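You operate a simulated robot arm through the tools that you are given. There is no shell and no other tool. Be economical: measure what you need, move in short steps, check, and stop when the job is done.

Carry out the task below with a simulated two-armed robot. There is one attempt and no reset: what you move stays moved.

TASK
Tighten the rolled pad's strap and put the pad in the green crate.
Fine: hold the pad; open the buckle, pull the yellow tab out, shut the buckle.

The check looks at the end state, three seconds after you hand in, the way a careful person would. Anything else that was tipped, shoved, dropped, spilled or broken makes it a failure.

THE ROBOT
Two 7-joint arms with two-finger parallel grippers on one trunk, on a base that drives. Base frame: it is fixed to the floor where the robot stands at the start and does not move with it; the origin is under the middle of the robot, x ahead of it, y to its left, z up; the surface under the hand at the start is at about z = 0.78. Units: m, degrees, N and s.
The left shoulder is at the start at [0.07, 0.134, 1.201], the right one opposite. With the tool pointing down near the work surface each hand reaches from about 0.1 to 0.62 m from the robot's upright axis, wherever it stands, measured 20 degrees to its own side. Places, roughly: buckle lever of the green pad [0.5, 0.2, 0.9]; inside of the green crate [0.6, 0.7, 0.8]; yellow tab of the green pad [0.6, 0.1, 0.9]. Payload 1.57 kg a hand.
The tool frame of a hand sits at the grasp point between the pads (the TCP): z along the fingers, y along the line on which they close. The tips reach 0.03 m beyond it. The gripper opens to 0.08 m. The fingers are 0.017 m wide and 0.012 m thick; the gripper's body (0.04 by 0.082 m) begins 0.08 m behind the TCP.
Orientation is that of the tool frame in the base frame, as a unit quaternion [w, x, y, z]. With the fingers straight down and closing along the base's y, the tool's x points along the base's -x, its y along +y and its z along -z.

THE INTERFACE
- The arms move only by the tool play_rows. It takes "left_targets", "right_targets" or both (then of equal length, played together; a hand with none holds still); each is a list of rows, each an object (a shift or turn left out is 0, a gripper value left out holds the last) with "travel": the shift along the tool's x, y, z in units of 30 mm (1.0 is 30 mm), a list of three; "dr": the turn, a rotation vector about the tool's x, y, z in units of 5 degrees (1.0 is 5 degrees), a list of three; "fingers": the opening in per cent of the stroke, from 0 (shut) to 100 (fully open). In form: [{"travel": [x, y, z], "dr": [rx, ry, rz], "fingers": fingers}, ...]. A call has 1 to 8 rows; each row shifts and turns the commanded pose from where the row before left it, along the tool's axes as they then stand. A call with a number of a shift or a turn outside -1 to 1 is refused whole. Each row takes 0.2 s and may step no farther than 0.05 m and 8.6 degrees from the row before; otherwise, or with a gripper value out of range, the whole call is refused. Where a pose cannot be reached the arm comes as near as it can. A force on the tool above 50 N (or 10 N above the force at the start of the call, whichever is more), or a blocked arm, ends the call early, and 0.2 s more pass. Each finger travels about 0.153 m/s and halts on what it meets, pressing with about 25 N; the grip force reading is that of the motor and also rises with nothing between the fingers. The clock runs only during rows and for 0.2 s after the last one: add rows that do not move to give the fingers time. The reply holds the time, the measured pose of the TCP, the force on the tool along the base axes, the opening and the grip force, in the units named above and with some noise, with the torque about the TCP (base axes, N m) and any sound that the robot's microphone picked up.
- Cameras (640 x 400 px; columns grow to the right, rows downward): "scene" is now at [0.1269, 0.0349, 1.4162]; the picture's right is [0.42, -0.91, 0.00], its down [-0.62, -0.28, -0.74] and it looks along [0.67, 0.31, -0.68] (base axes); focal length 281 px, centre (320, 200). "left" rides on the left gripper at [0.072, 0.007, -0.122] in its tool frame; the picture's right is [-0.09, 1.00, 0.00], its down [-0.84, -0.08, -0.54] and it looks along [-0.54, -0.05, 0.84] (tool axes); focal length 238 px, centre (320, 200). "right" rides on the right gripper at [0.072, -0.007, -0.122] in its tool frame; the picture's right is [0.09, 1.00, 0.00], its down [-0.84, 0.08, -0.54] and it looks along [-0.54, 0.05, 0.84] (tool axes); focal length 238 px, centre (320, 200).
- camera(camera): a new picture of that camera. It takes no simulated time.
- lift_body(by): slides the trunk up (or, below 0, down) by that many m; the arms and the scene camera ride with it, the base frame stays. It gives what a move gives, with no picture.
- drive_base(legs): drives the robot by 1 to 6 legs, each [ahead, left, turn to the left] in m, m and degrees, along the robot's own axes; the way and the turn of a leg run together, so that a leg with both is an arc; at most 1.5 m and 180 degrees a leg. The arms and the cameras ride along, it lands a little off, and it stops where it bumps. It gives what a move gives.
- aim_head(pan, tilt): turns the head with the scene camera to pan (to the left, within 86 degrees either way) and tilt (down, from -29 to 69), counted from straight ahead of the robot. It gives what a move gives.
- pixel_to_xyz(camera, pixels): for up to 12 pixels [column, row] of the newest picture of that camera ("zoom" is the newest enlarged one), the place [x, y, z] in the base frame of the surface seen there, good to about 0.002 m. It takes no simulated time.
- close_up(camera, box): a new picture of the part [left, top, right, bottom] of that camera's present view, enlarged. It takes no simulated time.
- close_job(): hands the job in; it is judged then, once.

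Work in short steps. Measure before you move; look again where a grasp or a placing could have gone wrong, and mend it. You have 80 turns and 78 pictures in all, those below and enlarged ones among them. Open the grippers and draw the arms clear of the work before you hand the job in, unless the task says otherwise; then end with one line.

The tools are called as name(argument=value, ...) on one line, values as JSON. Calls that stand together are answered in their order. play_rows: Moves the arms, as the interface text tells. Its arguments: {"type":"object","properties":{"left_targets":{"type":"array"},"right_targets":{"type":"array"}},"required":[]} The other tools are called the same way: lift_body (by) slides the trunk up or down; drive_base (legs) drives the base; aim_head (pan, tilt) turns the head that bears the scene camera; camera (camera) takes a picture; pixel_to_xyz (camera, pixels) gives the place of the surface under pixels of a picture; close_up (camera, box) takes an enlarged picture of a part of a camera's view; close_job () hands the job in.

At the start:

```text
time: 0.0
left_tool_pos: [0.3866, 0.3759, 1.1224]
left_orientation: [0.001, -0.001, 1.0, 0.0]
left_force: [-0.8, 0.5, -0.2]
left_torque: [0.0, 0.02, -0.02]
left_grip_width: 0.0802
left_gripper_force: 0.1
right_tool_pos: [0.4399, 0.0076, 1.0649]
right_orientation: [0.0, 0.0, 1.0, 0.0]
right_force: [-0.5, 0.5, 0.5]
right_torque: [0.0, -0.02, 0.02]
right_grip_width: 0.0803
right_gripper_force: 0.0
trunk travel left (down, up): [-0.775, 0.165]
robot x, y, heading: [0.0017, 0.0017, -0.0]
head pan, tilt: [24.6, 42.6]
```

scene: 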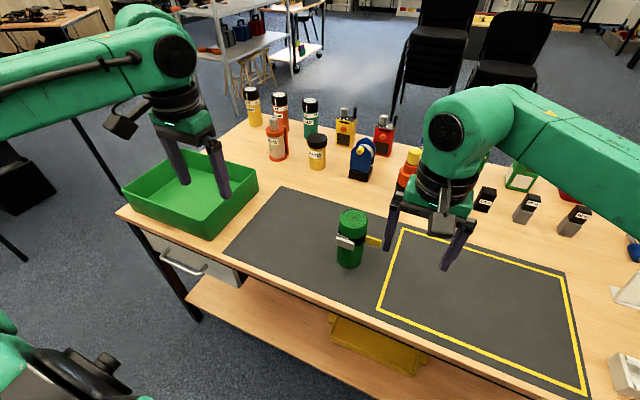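
right: 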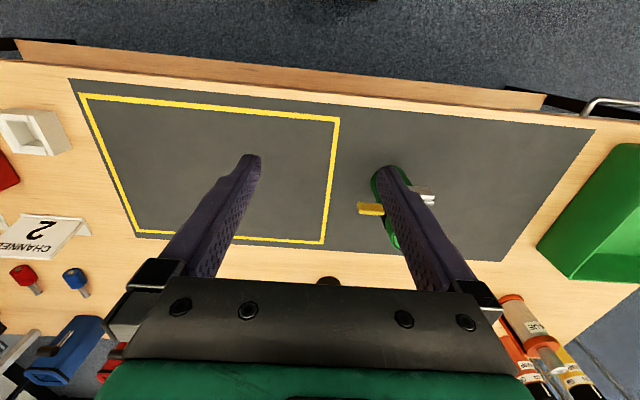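
left: 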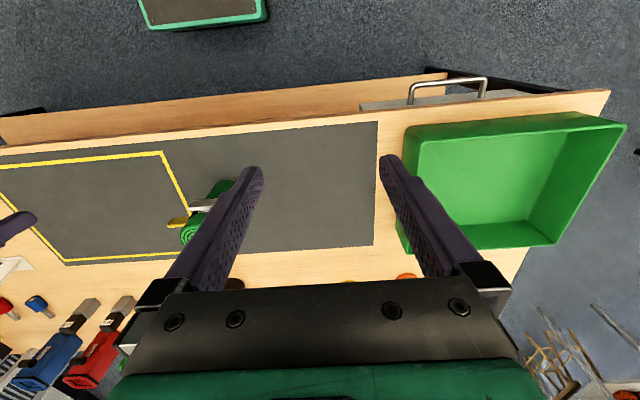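

The pad stands upright near scene pixel (350,240), with a white buckle at left-front and a yellow tab at right. I take an enlarged view of it.

close_up(camera="scene", box=[300, 190, 412, 280])

close_up(camera="right", box=[340, 150, 452, 270])

```text
4.44 times, centred on (356, 235) of scene
```

zoom: 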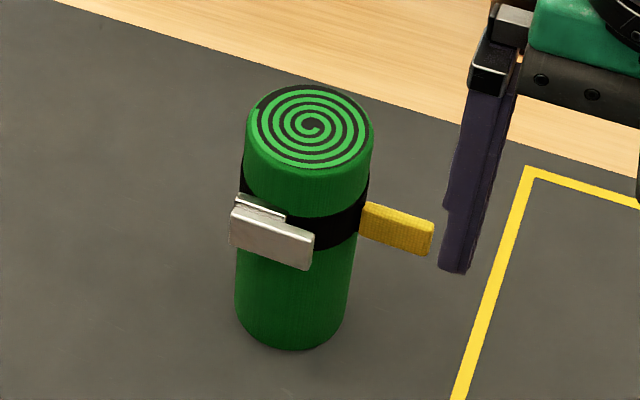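

```text
3.33 times, centred on (396, 210) of right
```

zoom: 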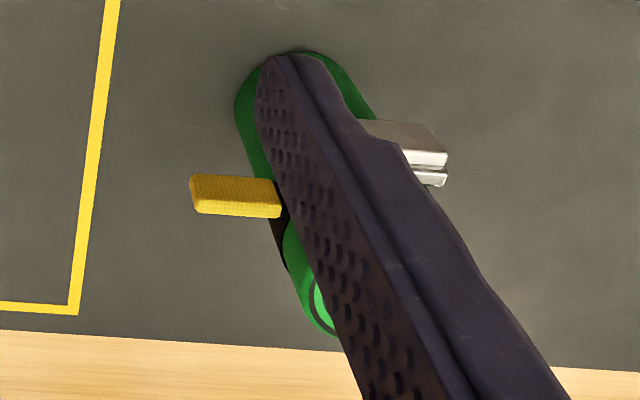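

The zoom shows the buckle's lever plate on the near-left side and the tab sticking out on the right. I re-zoom the scene to measure it.

close_up(camera="scene", box=[318, 202, 390, 272])

```text
5.71 times, centred on (354, 237) of scene
```

zoom: 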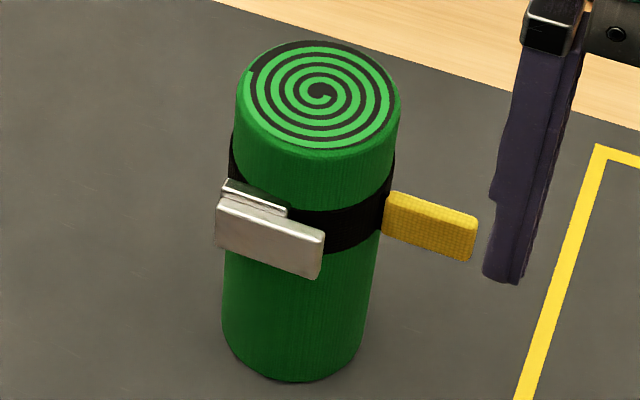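

Measuring the top, lever corners, tab corners, strap and mat.

pixel_to_xyz(camera="zoom", pixels=[[318, 92], [255, 90], [385, 95], [220, 207], [322, 235], [222, 240], [316, 272], [285, 212], [390, 198], [472, 222], [466, 255], [180, 330]])

pixel_to_xyz(camera="scene", pixels=[[123, 189], [209, 240], [258, 184], [180, 151], [190, 195], [205, 185], [150, 215], [362, 178], [405, 180], [316, 165], [226, 254], [400, 226]])

pixel_to_xyz(camera="zoom", pixels=[[224, 183], [287, 207], [350, 225], [340, 180], [270, 240], [390, 230], [430, 230], [318, 45], [318, 148]])

```text
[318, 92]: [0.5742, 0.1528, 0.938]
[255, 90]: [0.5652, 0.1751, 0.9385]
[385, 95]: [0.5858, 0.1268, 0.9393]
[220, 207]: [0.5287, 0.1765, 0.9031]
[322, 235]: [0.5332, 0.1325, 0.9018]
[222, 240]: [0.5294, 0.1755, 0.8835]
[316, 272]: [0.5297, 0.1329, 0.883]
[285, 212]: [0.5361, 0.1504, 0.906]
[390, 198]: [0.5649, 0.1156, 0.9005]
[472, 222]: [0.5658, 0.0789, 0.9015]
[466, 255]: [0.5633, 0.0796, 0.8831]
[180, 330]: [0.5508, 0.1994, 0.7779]
```

```text
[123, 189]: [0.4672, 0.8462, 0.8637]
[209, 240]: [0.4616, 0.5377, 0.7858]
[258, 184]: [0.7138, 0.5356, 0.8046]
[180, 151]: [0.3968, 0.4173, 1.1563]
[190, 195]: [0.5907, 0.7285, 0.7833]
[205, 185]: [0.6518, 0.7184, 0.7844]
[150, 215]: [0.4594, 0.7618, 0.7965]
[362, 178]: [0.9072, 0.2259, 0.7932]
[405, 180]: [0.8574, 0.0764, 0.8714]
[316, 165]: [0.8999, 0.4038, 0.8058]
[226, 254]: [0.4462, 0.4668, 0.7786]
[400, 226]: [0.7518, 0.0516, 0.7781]
```

```text
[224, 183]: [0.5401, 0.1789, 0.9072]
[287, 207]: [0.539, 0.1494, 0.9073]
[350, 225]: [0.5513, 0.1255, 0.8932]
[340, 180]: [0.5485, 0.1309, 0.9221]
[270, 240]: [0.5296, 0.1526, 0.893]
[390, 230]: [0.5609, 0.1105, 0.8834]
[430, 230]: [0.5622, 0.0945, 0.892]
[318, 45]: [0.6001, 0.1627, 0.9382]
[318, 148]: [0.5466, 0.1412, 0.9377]
```

The pad's axis is at about (0.574, 0.151), radius about 0.029, and z runs from 0.778 to 0.938. The lever plate sits at x≈0.53, y 0.133–0.177, z 0.883–0.903 with its hinge at the +y end. The tab is at x≈0.565, y 0.079–0.115. The left hand will hold the top from above and the right hand will work horizontally from the front, so I start by moving both into place.

play_rows(left_targets=[{"travel": [-0.78, -0.9375, 0]}, {"travel": [-0.78, -0.9375, 0]}, {"travel": [-0.78, -0.9375, 0]}, {"travel": [-0.78, -0.9375, 0]}, {"travel": [-0.78, -0.9375, 0]}, {"travel": [-0.78, -0.9375, 0]}, {"travel": [-0.78, -0.9375, 0]}, {"travel": [-0.78, -0.9375, 0]}], right_targets=[{"travel": [0, -1, 0]}, {"travel": [0, -1, 0]}, {"travel": [0, -1, 0]}, {"dr": [0.9238, -0.9238, -0.9238]}, {"dr": [0.9238, -0.9238, -0.9238]}, {"dr": [0.9238, -0.9238, -0.9238]}, {"dr": [0.9238, -0.9238, -0.9238]}, {"dr": [0.9238, -0.9238, -0.9238]}])

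```text
time: 1.8
left_tool_pos: [0.5365, 0.173, 1.1179]
left_orientation: [0.002, -0.001, 1.0, 0.001]
left_force: [-0.4, 0.3, -0.1]
left_torque: [0.01, -0.03, 0.0]
left_grip_width: 0.0803
left_gripper_force: 0.0
left hand out of reach, approached as far as the arm can: row 7, 8
right_tool_pos: [0.4384, -0.0811, 1.066]
right_orientation: [0.199, -0.198, 0.939, -0.198]
right_force: [-0.6, -0.2, -0.1]
right_torque: [-0.01, 0.02, -0.01]
right_grip_width: 0.08
right_gripper_force: 0.2
trunk travel left (down, up): [-0.775, 0.165]
robot x, y, heading: [0.0035, -0.0017, 0.0]
head pan, tilt: [24.6, 42.6]
```

The left hand ran out of reach at that height. I lower it while it yaws by 20°, and the right hand carries on turning.

play_rows(left_targets=[{"travel": [0, 0, 1]}, {"travel": [0, 0, 1]}, {"dr": [0, 0, -1]}, {"dr": [0, 0, -1]}, {"dr": [0, 0, -1]}, {"dr": [0, 0, -1]}, {}, {}], right_targets=[{"dr": [0.9238, -0.9238, -0.9238]}, {"dr": [0.9238, -0.9238, -0.9238]}, {"dr": [0.9238, -0.9238, -0.9238]}, {"dr": [0.9238, -0.9238, -0.9238]}, {"dr": [0.9238, -0.9238, -0.9238]}, {"dr": [0.9238, -0.9238, -0.9238]}, {"dr": [0.9238, -0.9238, -0.9238]}, {"dr": [0.9238, -0.9238, -0.9238]}])

```text
time: 3.6
left_tool_pos: [0.5382, 0.1733, 1.0568]
left_orientation: [0.0, -0.173, 0.985, 0.001]
left_force: [0.1, 1.5, 0.4]
left_torque: [-0.02, 0.01, 0.01]
left_grip_width: 0.08
left_gripper_force: 0.1
right_tool_pos: [0.4389, -0.0809, 1.0657]
right_orientation: [0.456, -0.456, 0.614, -0.456]
right_force: [0.5, 0.1, 0.1]
right_torque: [0.02, -0.02, 0.0]
right_grip_width: 0.0801
right_gripper_force: 0.0
trunk travel left (down, up): [-0.775, 0.165]
robot x, y, heading: [0.0, 0.0009, -0.0]
head pan, tilt: [24.6, 42.6]
```

Left yaw is right and its commanded pose was clamped at the limit. I lower it 50 mm, shift it over the pad axis, and finish the right hand's turn.

play_rows(left_targets=[{"travel": [0, 0, 0.8]}, {"travel": [0, 0, 0.8]}, {"travel": [-0.44, -0.55, 0]}, {"travel": [-0.44, -0.55, 0]}, {}], right_targets=[{"dr": [0.9238, -0.9238, -0.9238]}, {"dr": [0.9238, -0.9238, -0.9238]}, {}, {}, {}])

camera(camera="scene")

camera(camera="left")

```text
time: 4.8
left_tool_pos: [0.5357, 0.1753, 1.0116]
left_orientation: [0.002, -0.174, 0.985, -0.001]
left_force: [0.9, 0.1, 0.4]
left_torque: [-0.02, 0.02, 0.01]
left_grip_width: 0.0802
left_gripper_force: 0.0
left hand out of reach, approached as far as the arm can: row 2, 3, 4
right_tool_pos: [0.4402, -0.081, 1.0653]
right_orientation: [0.5, -0.5, 0.5, -0.5]
right_force: [-0.8, 0.0, 0.0]
right_torque: [-0.03, 0.0, 0.04]
right_grip_width: 0.0801
right_gripper_force: 0.1
trunk travel left (down, up): [-0.775, 0.165]
robot x, y, heading: [-0.0011, 0.0032, 0.0]
head pan, tilt: [24.6, 42.6]
```

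```text
71 pictures are left
```

scene: 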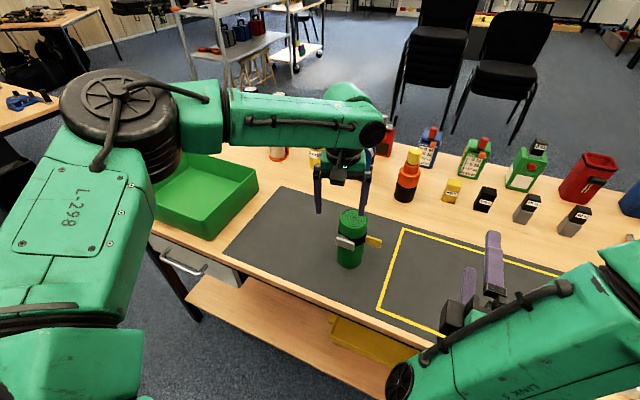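

```text
70 pictures are left
```

left: 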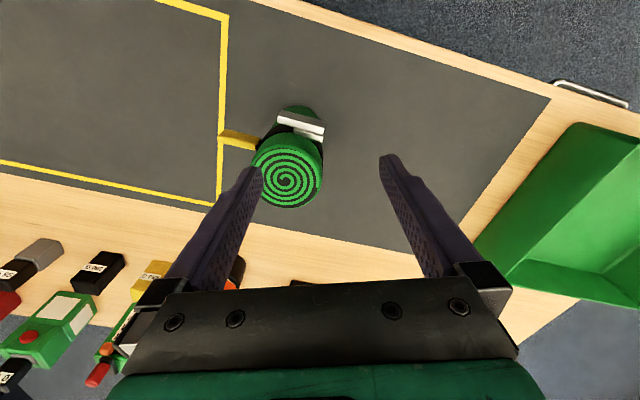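

The left arm is stretched to its limit: TCP (0.536, 0.175, 1.012) and it won't go on. Driving the base ahead a little should give it room; all tips are well above the objects.

drive_base(legs=[[0.08, 0, 0]])

```text
time: 5.9
left_tool_pos: [0.6122, 0.1746, 1.0133]
left_orientation: [0.002, -0.175, 0.985, -0.001]
left_force: [-0.3, -0.2, -0.7]
left_torque: [-0.01, 0.02, 0.0]
left_grip_width: 0.08
left_gripper_force: 0.1
right_tool_pos: [0.5178, -0.0805, 1.0669]
right_orientation: [0.501, -0.499, 0.499, -0.501]
right_force: [-0.6, 0.8, 0.1]
right_torque: [-0.01, 0.01, -0.01]
right_grip_width: 0.0797
right_gripper_force: 0.1
trunk travel left (down, up): [-0.775, 0.165]
robot x, y, heading: [0.0778, -0.0011, -0.0]
head pan, tilt: [24.6, 42.6]
```

Drove 0.077 m. Now I shift the left hand over the axis with a delta of (-0.038, -0.024).

play_rows(left_targets=[{"travel": [0.73, -0.155, 0]}, {"travel": [0.73, -0.155, 0]}, {}])

camera(camera="left")

```text
time: 6.7
left_tool_pos: [0.5774, 0.1515, 1.0102]
left_orientation: [0.0, -0.175, 0.985, -0.001]
left_force: [0.7, -0.6, -0.4]
left_torque: [-0.03, 0.02, 0.02]
left_grip_width: 0.0801
left_gripper_force: 0.0
right_tool_pos: [0.5217, -0.0799, 1.0655]
right_orientation: [-0.5, 0.501, -0.5, 0.499]
right_force: [0.5, 0.6, -1.5]
right_torque: [-0.01, 0.02, 0.0]
right_grip_width: 0.08
right_gripper_force: 0.0
trunk travel left (down, up): [-0.775, 0.165]
robot x, y, heading: [0.0823, 0.0021, 0.1]
head pan, tilt: [24.6, 42.6]
```

```text
69 pictures are left
```

left: 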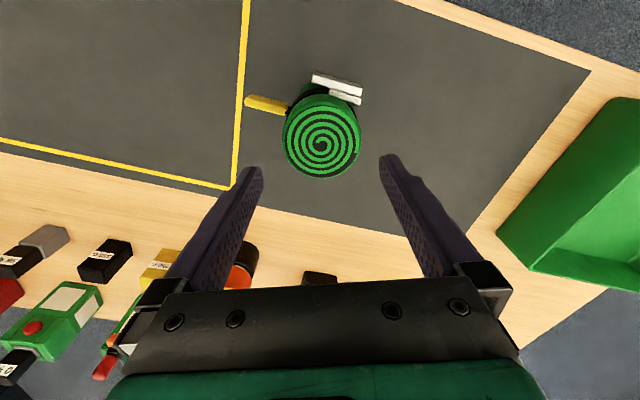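

The spiral centre is at (320,143), symmetric between the fingers. I measure the centre and edges.

pixel_to_xyz(camera="left", pixels=[[320, 144], [287, 143], [356, 143], [322, 173], [248, 103], [286, 112], [313, 78], [361, 88], [332, 93], [361, 100]])

```text
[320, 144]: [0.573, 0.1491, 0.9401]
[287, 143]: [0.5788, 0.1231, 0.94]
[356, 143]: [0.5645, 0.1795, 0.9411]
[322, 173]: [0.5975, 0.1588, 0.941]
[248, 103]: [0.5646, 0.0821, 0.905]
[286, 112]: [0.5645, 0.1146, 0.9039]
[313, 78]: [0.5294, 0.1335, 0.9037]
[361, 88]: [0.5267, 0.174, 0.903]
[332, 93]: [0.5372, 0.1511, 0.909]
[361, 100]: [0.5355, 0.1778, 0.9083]
```

Centre is (0.572, 0.151). I descend 70 mm with a small x trim, then close.

play_rows(left_targets=[{"travel": [0.15, 0, 0.8]}, {"travel": [0, 0, 0.8]}, {"travel": [0, 0, 0.73]}, {}, {"fingers": 0}, {"fingers": 0}, {"fingers": 0}])

camera(camera="left")

camera(camera="scene")

```text
time: 8.3
left_tool_pos: [0.5731, 0.1504, 0.9413]
left_orientation: [0.001, -0.174, 0.985, -0.001]
left_force: [-0.4, -0.2, -0.6]
left_torque: [-0.03, -0.03, 0.02]
left_grip_width: 0.0671
left_gripper_force: 25.1
right_tool_pos: [0.5196, -0.0797, 1.0648]
right_orientation: [-0.501, 0.501, -0.499, 0.499]
right_force: [0.2, -0.2, 0.4]
right_torque: [0.02, 0.0, -0.04]
right_grip_width: 0.0799
right_gripper_force: 0.1
trunk travel left (down, up): [-0.775, 0.165]
robot x, y, heading: [0.0803, -0.0024, 0.1]
head pan, tilt: [24.6, 42.6]
```

```text
68 pictures are left
```

left: 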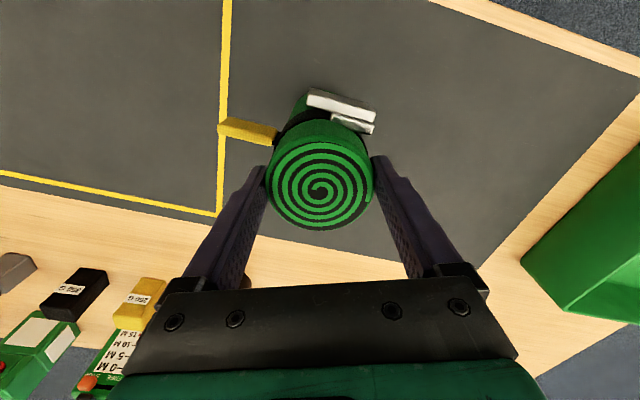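

```text
67 pictures are left
```

scene: 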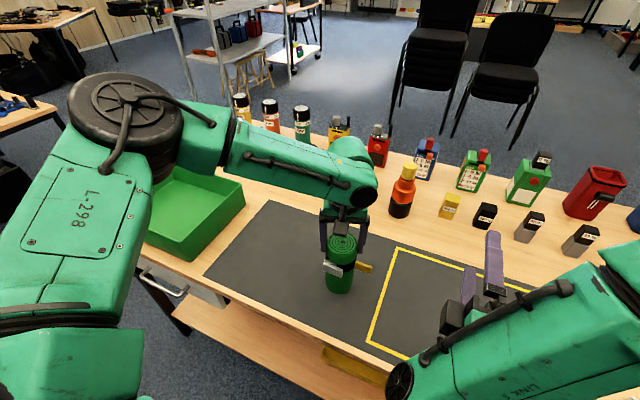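

The pad is held (width 0.067, 25 N). Now the right hand backs off and drops to lever height in front of the bench, clear of everything, opening to 50 %.

play_rows(right_targets=[{"travel": [0, 0.955, -0.33], "fingers": 50}, {"travel": [0, 0.955, -0.33]}, {"travel": [0, 0.955, -0.33]}, {"travel": [0, 0.955, -0.33]}, {"travel": [0, 0.955, -0.33]}, {"travel": [0, 0.955, -0.33]}, {}])

```text
time: 9.9
left_tool_pos: [0.5721, 0.1506, 0.9416]
left_orientation: [0.001, -0.175, 0.985, 0.0]
left_force: [0.0, 0.7, -0.3]
left_torque: [0.11, -0.01, 0.01]
left_grip_width: 0.067
left_gripper_force: 24.8
right_tool_pos: [0.4994, -0.0409, 0.9271]
right_orientation: [0.499, -0.5, 0.501, -0.499]
right_force: [-0.2, -0.5, -0.3]
right_torque: [0.02, -0.01, 0.01]
right_grip_width: 0.04
right_gripper_force: 0.0
right hand out of reach, approached as far as the arm can: row 3, 4, 5, 6
trunk travel left (down, up): [-0.775, 0.165]
robot x, y, heading: [0.0773, 0.0027, -0.0]
head pan, tilt: [24.6, 42.6]
```

The right hand runs out of reach in that straight-ahead posture. Yawing it 45° so it points toward (+x, +y) suits the right arm better and still lets it pinch the lever top and bottom.

play_rows(right_targets=[{"dr": [0, -1, 0]}, {"dr": [0, -1, 0]}, {"dr": [0, -1, 0]}, {"dr": [0, -1, 0]}, {"dr": [0, -1, 0]}, {"dr": [0, -1, 0]}, {"dr": [0, -1, 0]}, {"dr": [0, -1, 0]}])

play_rows(right_targets=[{"dr": [0, -1, 0]}, {"travel": [0, 0.6, -0.5]}, {"travel": [0, 0.6, -0.5]}, {}])

```text
time: 11.7
left_tool_pos: [0.5736, 0.1509, 0.9422]
left_orientation: [0.001, -0.175, 0.985, -0.001]
left_force: [-0.6, -0.6, 0.6]
left_torque: [0.0, 0.05, 0.02]
left_grip_width: 0.067
left_gripper_force: 25.6
right_tool_pos: [0.4896, -0.0084, 0.9923]
right_orientation: [-0.572, 0.58, -0.413, 0.407]
right_force: [0.2, 0.1, -0.9]
right_torque: [-0.02, -0.03, -0.01]
right_grip_width: 0.0403
right_gripper_force: 0.0
right hand out of reach, approached as far as the arm can: row 1, 2, 3, 4, 5, 6, 7, 8
trunk travel left (down, up): [-0.775, 0.165]
robot x, y, heading: [0.0795, 0.0018, 0.0]
head pan, tilt: [24.6, 42.6]
```

```text
time: 12.7
left_tool_pos: [0.5732, 0.1497, 0.9425]
left_orientation: [0.002, -0.175, 0.985, -0.001]
left_force: [-0.5, 0.6, 0.5]
left_torque: [0.05, 0.06, 0.0]
left_grip_width: 0.0671
left_gripper_force: 24.8
right_tool_pos: [0.4582, -0.023, 0.9854]
right_orientation: [-0.567, 0.578, -0.419, 0.41]
right_force: [-0.1, 0.3, -0.8]
right_torque: [0.01, 0.0, 0.0]
right_grip_width: 0.04
right_gripper_force: 0.1
right hand out of reach, approached as far as the arm can: row 1, 2, 3
trunk travel left (down, up): [-0.775, 0.165]
robot x, y, heading: [0.0793, -0.0003, 0.3]
head pan, tilt: [24.6, 42.6]
```

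The right arm is stuck against some limit with the yaw only partly made. I look at how it stands.

aim_head(pan=0, tilt=50)

camera(camera="scene")

```text
time: 13.6
left_tool_pos: [0.5722, 0.1501, 0.9424]
left_orientation: [0.001, -0.174, 0.985, -0.001]
left_force: [-0.3, 1.0, -0.3]
left_torque: [0.06, 0.04, 0.01]
left_grip_width: 0.0672
left_gripper_force: 25.0
right_tool_pos: [0.458, -0.0235, 0.9861]
right_orientation: [-0.568, 0.579, -0.419, 0.409]
right_force: [0.4, 0.1, -0.2]
right_torque: [0.01, -0.05, 0.01]
right_grip_width: 0.0397
right_gripper_force: 0.1
trunk travel left (down, up): [-0.775, 0.165]
robot x, y, heading: [0.0813, 0.0022, -0.0]
head pan, tilt: [0.0, 50.0]
```

```text
66 pictures are left
```

scene: 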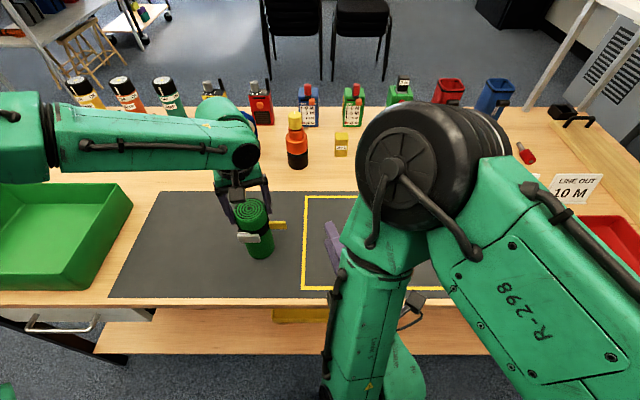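

The right arm is folded badly. A far more natural posture is the hand pointing +y, a plain 90° tilt about tool x from its start pose, still closing vertically. I unwind to the straight-down pose first.

play_rows(right_targets=[{"travel": [1, -1, 0]}, {"travel": [1, -1, 0]}, {"dr": [-0.691, 0.96, 0.979]}, {"dr": [-0.691, 0.96, 0.979]}, {"dr": [-0.691, 0.96, 0.979]}, {"dr": [-0.691, 0.96, 0.979]}, {"dr": [-0.691, 0.96, 0.979]}, {"dr": [-0.691, 0.96, 0.979]}])

play_rows(right_targets=[{"dr": [-0.691, 0.96, 0.979]}, {"dr": [-0.691, 0.96, 0.979]}, {"dr": [-0.691, 0.96, 0.979]}, {"dr": [-0.691, 0.96, 0.979]}, {"dr": [-0.691, 0.96, 0.979]}, {"dr": [-0.691, 0.96, 0.979]}, {"dr": [-0.691, 0.96, 0.979]}, {"dr": [-0.691, 0.96, 0.979]}])

```text
time: 15.3
left_tool_pos: [0.5725, 0.1512, 0.9425]
left_orientation: [0.0, -0.174, 0.985, 0.0]
left_force: [-0.3, 0.5, 0.9]
left_torque: [0.22, 0.01, 0.01]
left_grip_width: 0.067
left_gripper_force: 24.7
right_tool_pos: [0.4806, -0.057, 1.0452]
right_orientation: [0.425, -0.43, 0.737, -0.301]
right_force: [-0.5, 0.0, -0.1]
right_torque: [-0.01, 0.0, 0.0]
right_grip_width: 0.04
right_gripper_force: 0.0
right hand out of reach, approached as far as the arm can: row 1, 2
trunk travel left (down, up): [-0.775, 0.165]
robot x, y, heading: [0.0767, 0.0041, -0.1]
head pan, tilt: [0.0, 50.0]
```

```text
time: 17.1
left_tool_pos: [0.5721, 0.1513, 0.9422]
left_orientation: [0.0, -0.175, 0.984, 0.0]
left_force: [-0.3, 1.7, 1.4]
left_torque: [0.37, 0.05, -0.04]
left_grip_width: 0.067
left_gripper_force: 25.0
right_tool_pos: [0.4808, -0.0581, 1.0451]
right_orientation: [0.129, -0.131, 0.979, -0.089]
right_force: [-0.2, 0.2, 1.1]
right_torque: [0.0, 0.02, 0.0]
right_grip_width: 0.0401
right_gripper_force: 0.0
trunk travel left (down, up): [-0.775, 0.165]
robot x, y, heading: [0.0799, 0.0008, 0.1]
head pan, tilt: [0.0, 50.0]
```

Nearly unwound. Now I tilt to point along +y: 102° about (-0.972, 0, 0.237), in 20 rows.

play_rows(right_targets=[{"dr": [-0.991, 0, 0.2415]}, {"dr": [-0.991, 0, 0.2415]}, {"dr": [-0.991, 0, 0.2415]}, {"dr": [-0.991, 0, 0.2415]}, {"dr": [-0.991, 0, 0.2415]}, {"dr": [-0.991, 0, 0.2415]}, {"dr": [-0.991, 0, 0.2415]}, {"dr": [-0.991, 0, 0.2415]}])

play_rows(right_targets=[{"dr": [-0.991, 0, 0.2415]}, {"dr": [-0.991, 0, 0.2415]}, {"dr": [-0.991, 0, 0.2415]}, {"dr": [-0.991, 0, 0.2415]}, {"dr": [-0.991, 0, 0.2415]}, {"dr": [-0.991, 0, 0.2415]}, {"dr": [-0.991, 0, 0.2415]}, {"dr": [-0.991, 0, 0.2415]}])

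play_rows(right_targets=[{"dr": [-0.991, 0, 0.2415]}, {"dr": [-0.991, 0, 0.2415]}, {"dr": [-0.991, 0, 0.2415]}, {"dr": [-0.991, 0, 0.2415]}])

camera(camera="scene")

```text
time: 18.9
left_tool_pos: [0.5727, 0.1508, 0.942]
left_orientation: [0.001, -0.175, 0.984, 0.001]
left_force: [0.2, 1.1, 0.7]
left_torque: [0.2, 0.05, -0.03]
left_grip_width: 0.067
left_gripper_force: 24.5
right_tool_pos: [0.4807, -0.0589, 1.0449]
right_orientation: [0.085, -0.086, 0.959, 0.257]
right_force: [0.4, 0.1, -0.4]
right_torque: [0.05, -0.02, -0.01]
right_grip_width: 0.04
right_gripper_force: 0.1
trunk travel left (down, up): [-0.775, 0.165]
robot x, y, heading: [0.0783, -0.0006, 0.2]
head pan, tilt: [0.0, 50.0]
```

```text
time: 20.8
left_tool_pos: [0.5715, 0.1505, 0.9426]
left_orientation: [0.001, -0.175, 0.985, -0.001]
left_force: [-0.6, 0.3, 1.4]
left_torque: [0.08, 0.09, -0.01]
left_grip_width: 0.0667
left_gripper_force: 25.2
right_tool_pos: [0.4807, -0.059, 1.0441]
right_orientation: [0.028, -0.031, 0.818, 0.574]
right_force: [0.2, -1.1, -0.1]
right_torque: [-0.01, 0.0, 0.0]
right_grip_width: 0.0399
right_gripper_force: 0.1
trunk travel left (down, up): [-0.775, 0.165]
robot x, y, heading: [0.0839, 0.0002, 0.1]
head pan, tilt: [0.0, 50.0]
```

```text
time: 21.8
left_tool_pos: [0.5717, 0.15, 0.9423]
left_orientation: [0.002, -0.174, 0.985, -0.001]
left_force: [0.5, -0.6, 0.8]
left_torque: [-0.01, 0.02, 0.01]
left_grip_width: 0.0667
left_gripper_force: 24.9
right_tool_pos: [0.4803, -0.0574, 1.0443]
right_orientation: [-0.002, -0.001, 0.708, 0.706]
right_force: [-0.1, 0.1, 0.0]
right_torque: [-0.01, 0.0, -0.01]
right_grip_width: 0.0401
right_gripper_force: 0.0
trunk travel left (down, up): [-0.775, 0.165]
robot x, y, heading: [0.0815, 0.001, 0.0]
head pan, tilt: [0.0, 50.0]
```

```text
65 pictures are left
```

scene: 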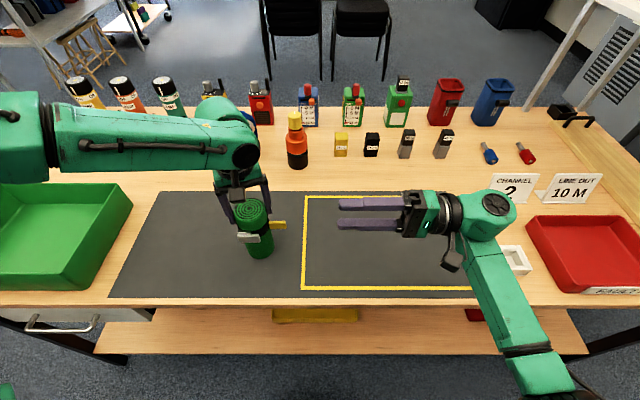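

The posture is clean: right fingers point +y with vertical closing. I move to a pre-grasp at (0.530, 0.07, 0.893).

play_rows(right_targets=[{"travel": [-0.278, -0.84, 0.71]}, {"travel": [-0.278, -0.84, 0.71]}, {"travel": [-0.278, -0.84, 0.71]}, {"travel": [-0.278, -0.84, 0.71]}, {"travel": [-0.278, -0.84, 0.71]}, {"travel": [-0.278, -0.84, 0.71]}, {}])

aim_head(pan=15, tilt=50)

camera(camera="scene")

camera(camera="right")

```text
time: 23.4
left_tool_pos: [0.5736, 0.1519, 0.9428]
left_orientation: [0.001, -0.174, 0.985, -0.001]
left_force: [0.2, 1.1, 1.8]
left_torque: [0.26, 0.01, -0.03]
left_grip_width: 0.067
left_gripper_force: 25.2
right_tool_pos: [0.4836, -0.0351, 1.0199]
right_orientation: [-0.003, 0.002, 0.709, 0.705]
right_force: [-0.3, -0.2, 0.3]
right_torque: [0.02, 0.01, 0.02]
right_grip_width: 0.0399
right_gripper_force: 0.1
right hand out of reach, approached as far as the arm can: row 1, 2, 3, 4, 5, 6
trunk travel left (down, up): [-0.775, 0.165]
robot x, y, heading: [0.0799, 0.0016, 0.2]
head pan, tilt: [0.0, 50.0]
```

```text
time: 24.1
left_tool_pos: [0.5719, 0.1514, 0.9425]
left_orientation: [0.001, -0.175, 0.985, 0.0]
left_force: [0.7, 2.0, 2.8]
left_torque: [0.4, 0.01, 0.02]
left_grip_width: 0.0671
left_gripper_force: 25.4
right_tool_pos: [0.4846, -0.0355, 1.0213]
right_orientation: [-0.003, 0.002, 0.709, 0.705]
right_force: [1.0, -0.2, 0.0]
right_torque: [0.02, 0.0, -0.02]
right_grip_width: 0.0399
right_gripper_force: 0.0
trunk travel left (down, up): [-0.775, 0.165]
robot x, y, heading: [0.0786, 0.001, 0.1]
head pan, tilt: [15.0, 50.0]
```

```text
64 pictures are left
```

scene: 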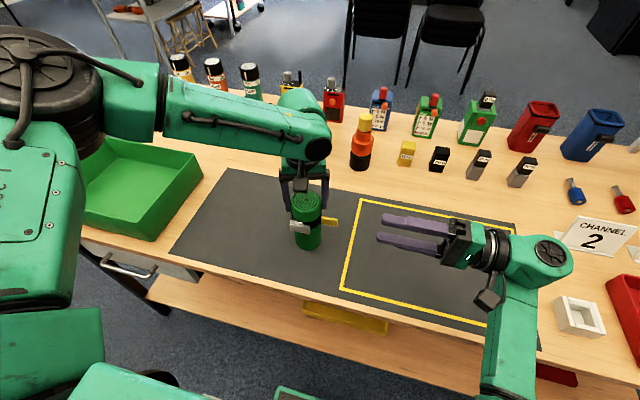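

```text
63 pictures are left
```

right: 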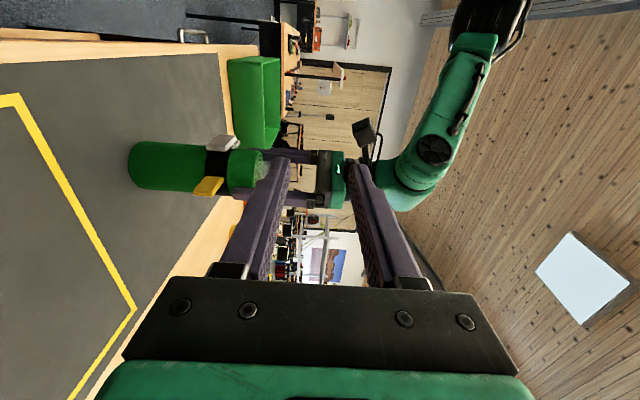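

The wrist bend is at its limit when pointing full +y. I yaw the hand back by 40° to ease the bend, so it approaches diagonally.

play_rows(right_targets=[{"dr": [0, -1, 0]}, {"dr": [0, -1, 0]}, {"dr": [0, -1, 0]}, {"dr": [0, -1, 0]}, {"dr": [0, -1, 0]}, {"dr": [0, -1, 0]}, {"dr": [0, -1, 0]}, {"dr": [0, -1, 0]}])

```text
time: 25.9
left_tool_pos: [0.5718, 0.1504, 0.9426]
left_orientation: [0.002, -0.174, 0.985, -0.001]
left_force: [0.5, 1.4, 2.0]
left_torque: [0.2, 0.1, -0.06]
left_grip_width: 0.0671
left_gripper_force: 24.9
right_tool_pos: [0.4851, -0.036, 1.0202]
right_orientation: [0.241, 0.242, 0.665, 0.664]
right_force: [0.2, -0.2, 0.3]
right_torque: [-0.04, -0.01, 0.01]
right_grip_width: 0.0399
right_gripper_force: 0.1
trunk travel left (down, up): [-0.775, 0.165]
robot x, y, heading: [0.0785, 0.0014, 0.1]
head pan, tilt: [15.0, 50.0]
```

That worked. Now I go to a pre-grasp 50 mm back from the lever end along the new approach direction (0.64, 0.77).

play_rows(right_targets=[{"travel": [0.508, -0.847, 0.574]}, {"travel": [0.508, -0.847, 0.574]}, {"travel": [0.508, -0.847, 0.574]}, {"travel": [0.508, -0.847, 0.574]}, {"travel": [0.508, -0.847, 0.574]}, {}])

```text
time: 27.3
left_tool_pos: [0.5719, 0.1498, 0.9422]
left_orientation: [0.001, -0.174, 0.985, 0.0]
left_force: [0.2, 0.0, 0.9]
left_torque: [0.03, 0.13, 0.01]
left_grip_width: 0.0668
left_gripper_force: 24.8
right_tool_pos: [0.4975, 0.0231, 1.0109]
right_orientation: [0.241, 0.241, 0.666, 0.664]
right_force: [0.0, 0.0, 0.0]
right_torque: [0.0, -0.02, -0.01]
right_grip_width: 0.0401
right_gripper_force: 0.0
right hand out of reach, approached as far as the arm can: row 1, 2, 3, 4, 5
trunk travel left (down, up): [-0.775, 0.165]
robot x, y, heading: [0.0778, 0.0014, 0.2]
head pan, tilt: [15.0, 50.0]
```

The right hand bottoms out at z≈1.01 because the shoulders are too high. I release the pad (it stands on its own), raise the left hand 0.17 m, and then lower the trunk 0.12 m.

play_rows(left_targets=[{"fingers": 100}, {"fingers": 100}, {"travel": [0, 0, -0.94]}, {"travel": [0, 0, -0.94]}, {"travel": [0, 0, -0.94]}, {"travel": [0, 0, -0.94]}, {"travel": [0, 0, -0.94]}, {"travel": [0, 0, -0.94]}])

camera(camera="left")

```text
time: 29.1
left_tool_pos: [0.5718, 0.151, 1.1129]
left_orientation: [0.001, -0.173, 0.985, -0.001]
left_force: [-0.3, 0.6, 0.6]
left_torque: [0.02, 0.02, 0.01]
left_grip_width: 0.0801
left_gripper_force: 0.1
right_tool_pos: [0.4958, 0.0238, 1.0092]
right_orientation: [0.241, 0.241, 0.666, 0.664]
right_force: [0.1, -0.1, 0.1]
right_torque: [-0.02, 0.01, -0.04]
right_grip_width: 0.0399
right_gripper_force: 0.0
trunk travel left (down, up): [-0.775, 0.165]
robot x, y, heading: [0.0775, 0.0071, 0.2]
head pan, tilt: [15.0, 50.0]
```

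```text
62 pictures are left
```

left: 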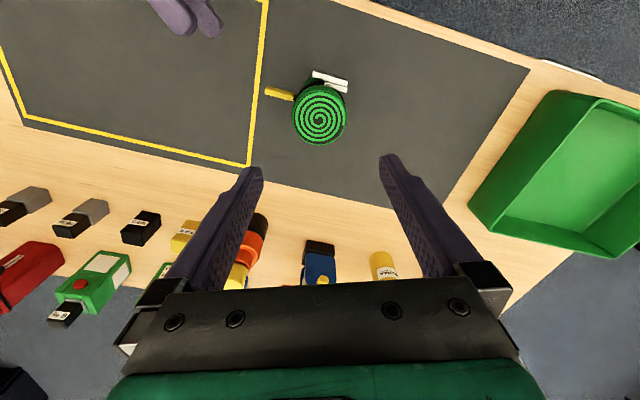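

The pad stands undisturbed and the left tips are at 1.083, well above it. I lower the trunk.

lift_body(by=-0.12)

camera(camera="scene")

```text
time: 30.6
left_tool_pos: [0.5722, 0.1512, 0.9928]
left_orientation: [0.001, -0.174, 0.985, -0.001]
left_force: [-0.2, -0.6, -0.3]
left_torque: [-0.03, -0.01, 0.0]
left_grip_width: 0.0797
left_gripper_force: 0.1
right_tool_pos: [0.4956, 0.0232, 0.8904]
right_orientation: [0.24, 0.24, 0.665, 0.665]
right_force: [0.4, -0.5, 0.0]
right_torque: [0.0, 0.02, -0.01]
right_grip_width: 0.0401
right_gripper_force: 0.1
trunk travel left (down, up): [-0.655, 0.285]
robot x, y, heading: [0.0774, 0.0013, 0.2]
head pan, tilt: [15.0, 50.0]
```

```text
61 pictures are left
```

scene: 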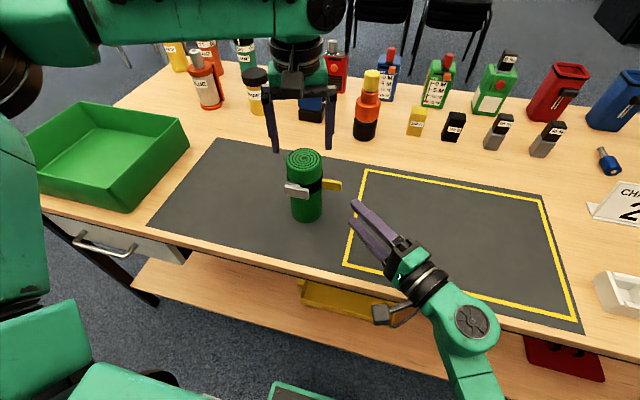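

Right is at the right height now. I regrip the pad with the left while the right moves to its pre-grasp (0.482, 0.079, 0.893).

play_rows(left_targets=[{"travel": [0, 0, 0.86]}, {"travel": [0, 0, 0.86]}, {}, {"fingers": 0}, {"fingers": 0}, {"fingers": 0}], right_targets=[{"travel": [0.52, 0.03, 0.37]}, {"travel": [0.52, 0.03, 0.37]}, {"travel": [0.52, 0.03, 0.37]}, {}, {}, {}])

close_up(camera="scene", box=[240, 120, 420, 260])

camera(camera="right")

```text
time: 32.0
left_tool_pos: [0.5718, 0.1509, 0.9383]
left_orientation: [0.0, -0.174, 0.985, -0.001]
left_force: [-0.4, 0.0, 0.0]
left_torque: [0.02, -0.09, 0.0]
left_grip_width: 0.0671
left_gripper_force: 25.0
right_tool_pos: [0.4818, 0.0795, 0.8941]
right_orientation: [0.241, 0.242, 0.665, 0.664]
right_force: [-0.3, 0.3, -0.6]
right_torque: [0.01, 0.02, -0.02]
right_grip_width: 0.04
right_gripper_force: 0.1
trunk travel left (down, up): [-0.655, 0.285]
robot x, y, heading: [0.0802, 0.0001, 0.2]
head pan, tilt: [15.0, 50.0]
```

```text
2.86 times, centred on (330, 190) of scene
```

zoom: 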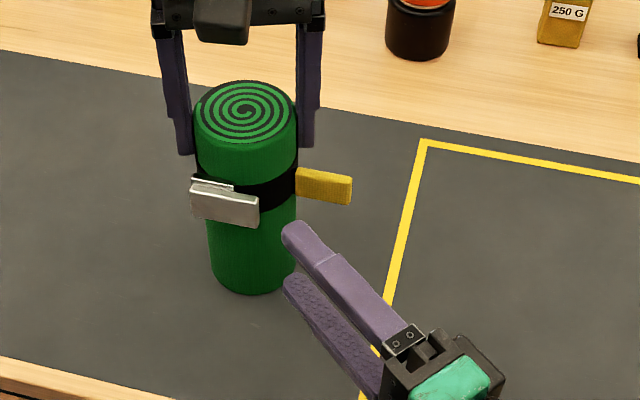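

```text
59 pictures are left
```

right: 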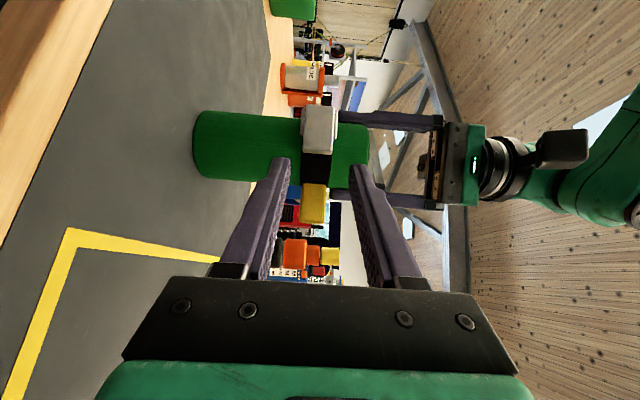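

Aligned: lever and finger midline share column ~320 in the right view. I measure the lever in the current state, since the newest zoom is the scene one.

pixel_to_xyz(camera="zoom", pixels=[[192, 185], [258, 203], [258, 226], [192, 212], [232, 188], [257, 215], [350, 177], [348, 202], [298, 172], [322, 190]])

play_rows(right_targets=[{"travel": [0, 0, 0.6]}, {"travel": [0, 0, 0.6]}, {}])

close_up(camera="scene", box=[260, 140, 390, 230])

```text
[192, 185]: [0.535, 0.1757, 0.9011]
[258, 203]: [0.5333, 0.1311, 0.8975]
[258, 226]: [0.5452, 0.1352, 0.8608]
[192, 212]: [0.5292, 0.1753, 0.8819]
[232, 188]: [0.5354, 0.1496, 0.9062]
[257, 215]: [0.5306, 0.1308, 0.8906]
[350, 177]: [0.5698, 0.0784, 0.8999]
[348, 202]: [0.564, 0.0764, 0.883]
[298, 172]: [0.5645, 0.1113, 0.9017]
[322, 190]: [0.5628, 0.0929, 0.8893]
```

```text
time: 32.8
left_tool_pos: [0.5727, 0.1501, 0.9381]
left_orientation: [0.0, -0.175, 0.985, -0.001]
left_force: [-0.6, -0.4, 0.0]
left_torque: [-0.05, 0.01, 0.03]
left_grip_width: 0.067
left_gripper_force: 24.6
right_tool_pos: [0.507, 0.1068, 0.8936]
right_orientation: [0.24, 0.241, 0.665, 0.664]
right_force: [0.1, 0.3, -0.6]
right_torque: [0.0, 0.0, -0.03]
right_grip_width: 0.0401
right_gripper_force: 0.0
trunk travel left (down, up): [-0.655, 0.285]
robot x, y, heading: [0.0806, 0.0019, 0.1]
head pan, tilt: [15.0, 50.0]
```

```text
4.44 times, centred on (325, 185) of scene
```

zoom: 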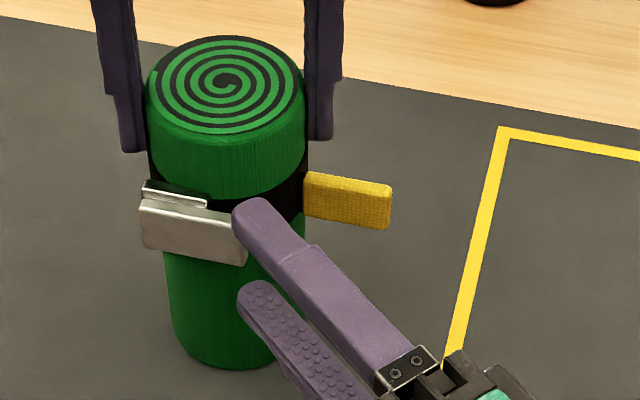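

Tips are just short of the lever's free end. I advance about 12 mm more and close on its top and bottom edges.

play_rows(right_targets=[{"travel": [0.06, 0, 0.42]}, {}, {"fingers": 15}, {"fingers": 0}, {"fingers": 0}])

close_up(camera="scene", box=[260, 140, 390, 230])

```text
time: 34.0
left_tool_pos: [0.5731, 0.1506, 0.9387]
left_orientation: [0.001, -0.175, 0.985, 0.0]
left_force: [-1.3, 0.2, 5.0]
left_torque: [-0.12, 0.35, 0.07]
left_grip_width: 0.0669
left_gripper_force: 25.1
right_tool_pos: [0.5129, 0.1175, 0.8925]
right_orientation: [0.241, 0.241, 0.666, 0.663]
right_force: [2.4, -0.2, -5.2]
right_torque: [-0.1, 0.24, -0.15]
right_grip_width: 0.0255
right_gripper_force: 24.6
trunk travel left (down, up): [-0.655, 0.285]
robot x, y, heading: [0.0822, 0.0007, 0.3]
head pan, tilt: [15.0, 50.0]
```

```text
4.44 times, centred on (325, 185) of scene
```

zoom: 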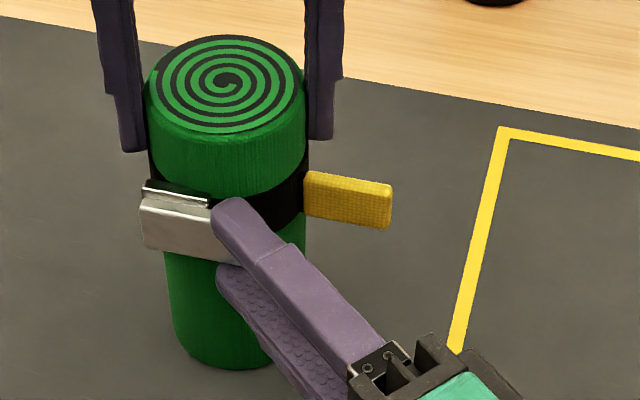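

Closed on the lever (width 0.0255). I pull the free end outward along an arc about the hinge at (0.535, 0.177), in two small steps.

play_rows(right_targets=[{"travel": [0.15, 0, -0.08]}, {"travel": [0.15, 0, -0.08]}, {"travel": [0.22, 0, -0.04]}, {"travel": [0.22, 0, -0.04]}, {}])

close_up(camera="scene", box=[260, 140, 390, 230])

```text
time: 35.2
left_tool_pos: [0.5735, 0.1508, 0.9389]
left_orientation: [0.001, -0.175, 0.985, -0.001]
left_force: [0.0, 0.6, 0.4]
left_torque: [-0.07, -0.22, -0.02]
left_grip_width: 0.067
left_gripper_force: 25.0
right_tool_pos: [0.4894, 0.1261, 0.8928]
right_orientation: [0.239, 0.24, 0.666, 0.665]
right_force: [0.0, 0.0, 0.0]
right_torque: [0.01, -0.03, 0.01]
right_grip_width: 0.0
right_gripper_force: 21.4
trunk travel left (down, up): [-0.655, 0.285]
robot x, y, heading: [0.0798, 0.0006, 0.1]
head pan, tilt: [15.0, 50.0]
```

```text
4.44 times, centred on (325, 185) of scene
```

zoom: 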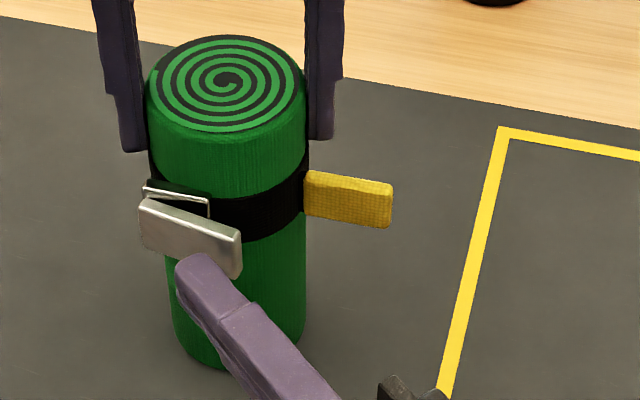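

The grip slipped, but the lever opened somewhat. I measure where its end is now.

pixel_to_xyz(camera="zoom", pixels=[[142, 206], [240, 240], [236, 273], [142, 243], [190, 215], [210, 212], [146, 190], [190, 240]])

camera(camera="right")

```text
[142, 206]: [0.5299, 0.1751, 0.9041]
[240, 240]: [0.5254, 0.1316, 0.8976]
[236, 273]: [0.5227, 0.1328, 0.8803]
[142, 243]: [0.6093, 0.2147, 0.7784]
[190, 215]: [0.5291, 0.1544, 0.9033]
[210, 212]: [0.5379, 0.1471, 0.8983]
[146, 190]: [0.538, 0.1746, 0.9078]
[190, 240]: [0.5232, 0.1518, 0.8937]
```

```text
55 pictures are left
```

right: 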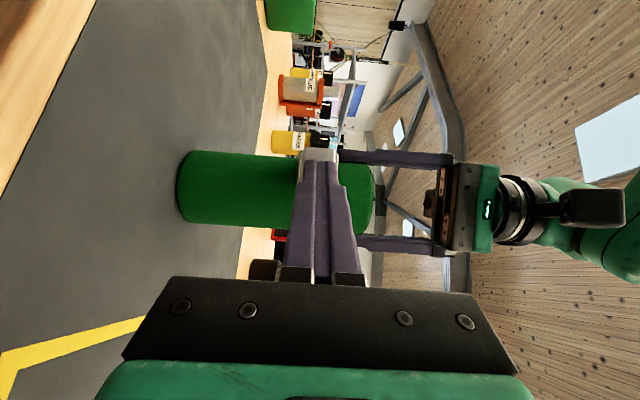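

The end is at about (0.525, 0.132), so it is roughly 10° open and there's more room behind it. I reopen, re-approach along the same direction and pinch deeper.

play_rows(right_targets=[{"travel": [-0.65, 0, -0.63], "fingers": 50}, {"fingers": 50}, {"travel": [0, 0, 0.5]}, {"travel": [0, 0, 0.5]}, {}, {"fingers": 10}, {"fingers": 0}, {"fingers": 0}])

close_up(camera="scene", box=[260, 140, 390, 230])

```text
time: 37.0
left_tool_pos: [0.573, 0.1504, 0.9391]
left_orientation: [0.0, -0.174, 0.985, 0.0]
left_force: [-1.3, -1.7, 0.2]
left_torque: [0.12, 0.02, 0.18]
left_grip_width: 0.0671
left_gripper_force: 25.5
right_tool_pos: [0.5126, 0.1216, 0.8929]
right_orientation: [0.24, 0.241, 0.666, 0.664]
right_force: [1.2, 3.7, -0.4]
right_torque: [-0.27, 0.16, 0.02]
right_grip_width: 0.025
right_gripper_force: 24.9
trunk travel left (down, up): [-0.655, 0.285]
robot x, y, heading: [0.0759, 0.0025, 0.3]
head pan, tilt: [15.0, 50.0]
```

```text
4.44 times, centred on (325, 185) of scene
```

zoom: 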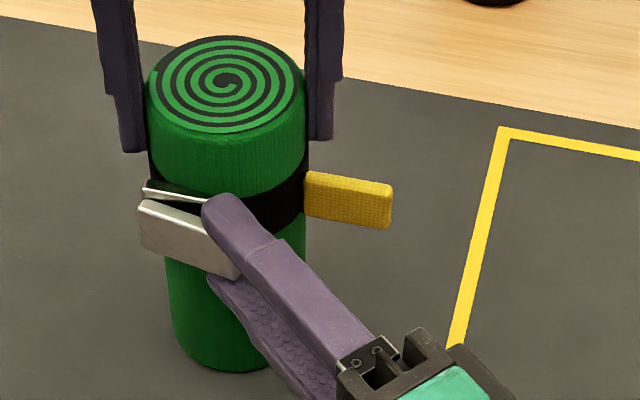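

Deeper grip with the same width. I pull to about 30°, then 50°, in small increments.

play_rows(right_targets=[{"travel": [0.12, 0, -0.04]}, {"travel": [0.12, 0, -0.04]}, {"travel": [0.12, 0, -0.04]}, {}])

close_up(camera="scene", box=[260, 140, 390, 230])

```text
time: 38.0
left_tool_pos: [0.5724, 0.1509, 0.9382]
left_orientation: [0.0, -0.175, 0.985, 0.001]
left_force: [-11.7, 8.0, 3.9]
left_torque: [0.4, 0.74, -0.18]
left_grip_width: 0.0668
left_gripper_force: 25.2
right_tool_pos: [0.5031, 0.1255, 0.8922]
right_orientation: [0.24, 0.242, 0.665, 0.664]
right_force: [10.0, -10.3, 0.0]
right_torque: [-0.09, 0.05, -0.74]
right_grip_width: 0.0255
right_gripper_force: 25.2
trunk travel left (down, up): [-0.655, 0.285]
robot x, y, heading: [0.0813, -0.0009, 0.1]
head pan, tilt: [15.0, 50.0]
```

```text
4.44 times, centred on (325, 185) of scene
```

zoom: 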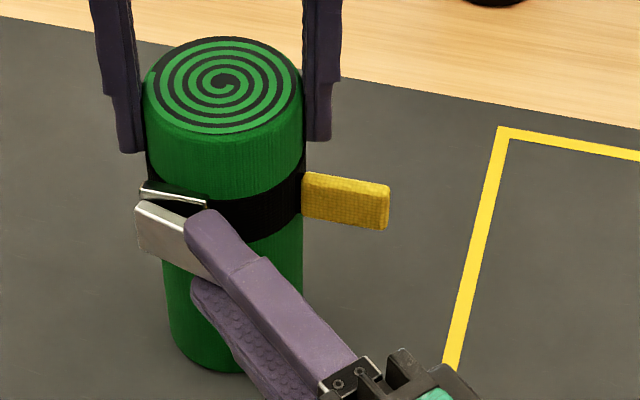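

The grip holds with about 14 N and the lever is swinging out. The reading shows I am pushing slightly toward the hinge, so I pull more purely in -x.

play_rows(right_targets=[{"travel": [0.1, 0, -0.07]}, {"travel": [0.12, 0, -0.05]}, {"travel": [0.13, 0, -0.04]}, {}])

close_up(camera="scene", box=[260, 140, 390, 230])

```text
time: 39.0
left_tool_pos: [0.5726, 0.1508, 0.939]
left_orientation: [0.001, -0.174, 0.985, -0.001]
left_force: [-13.0, 5.2, 1.3]
left_torque: [0.45, 0.67, 0.16]
left_grip_width: 0.067
left_gripper_force: 25.1
right_tool_pos: [0.4904, 0.1285, 0.8932]
right_orientation: [0.241, 0.241, 0.665, 0.664]
right_force: [11.6, -4.4, -0.4]
right_torque: [-0.07, 0.05, -0.72]
right_grip_width: 0.0253
right_gripper_force: 25.0
trunk travel left (down, up): [-0.655, 0.285]
robot x, y, heading: [0.0798, -0.0009, 0.1]
head pan, tilt: [15.0, 50.0]
```

```text
4.44 times, centred on (325, 185) of scene
```

zoom: 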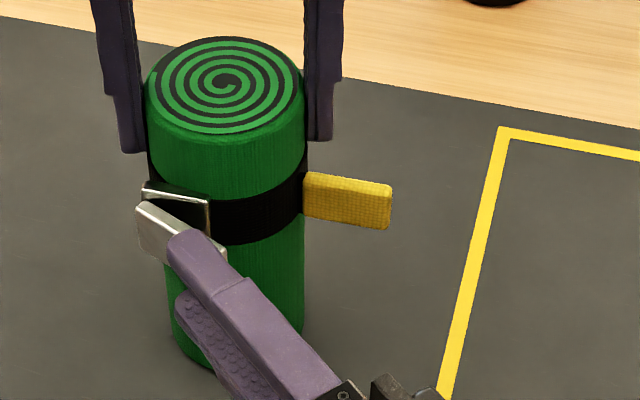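

Still gripped and opening (~45°). Next arc segment toward ~75°.

play_rows(right_targets=[{"travel": [0.13, 0, 0.01]}, {"travel": [0.13, 0, 0.02]}, {"travel": [0.14, 0, 0.03]}, {"travel": [0.14, 0, 0.05]}, {}])

close_up(camera="scene", box=[260, 140, 390, 230])

```text
time: 40.2
left_tool_pos: [0.5744, 0.1499, 0.9383]
left_orientation: [0.001, -0.175, 0.985, -0.001]
left_force: [0.7, 0.7, 0.3]
left_torque: [-0.04, -0.11, -0.03]
left_grip_width: 0.0666
left_gripper_force: 25.0
right_tool_pos: [0.4809, 0.1406, 0.8926]
right_orientation: [0.24, 0.242, 0.665, 0.665]
right_force: [-0.3, -0.6, 0.2]
right_torque: [0.0, -0.02, 0.02]
right_grip_width: 0.0
right_gripper_force: 21.6
trunk travel left (down, up): [-0.655, 0.285]
robot x, y, heading: [0.0787, 0.0037, -0.0]
head pan, tilt: [15.0, 50.0]
```

```text
4.44 times, centred on (325, 185) of scene
```

zoom: 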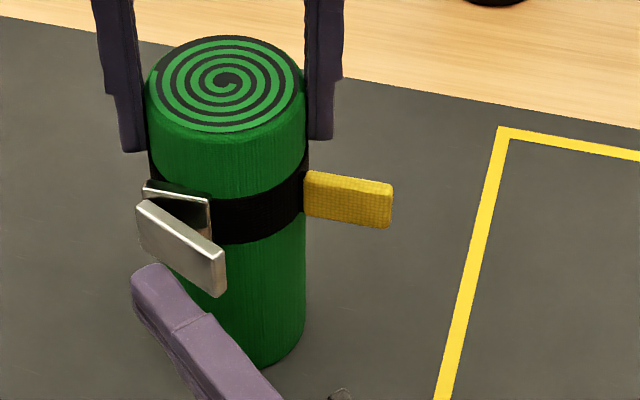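

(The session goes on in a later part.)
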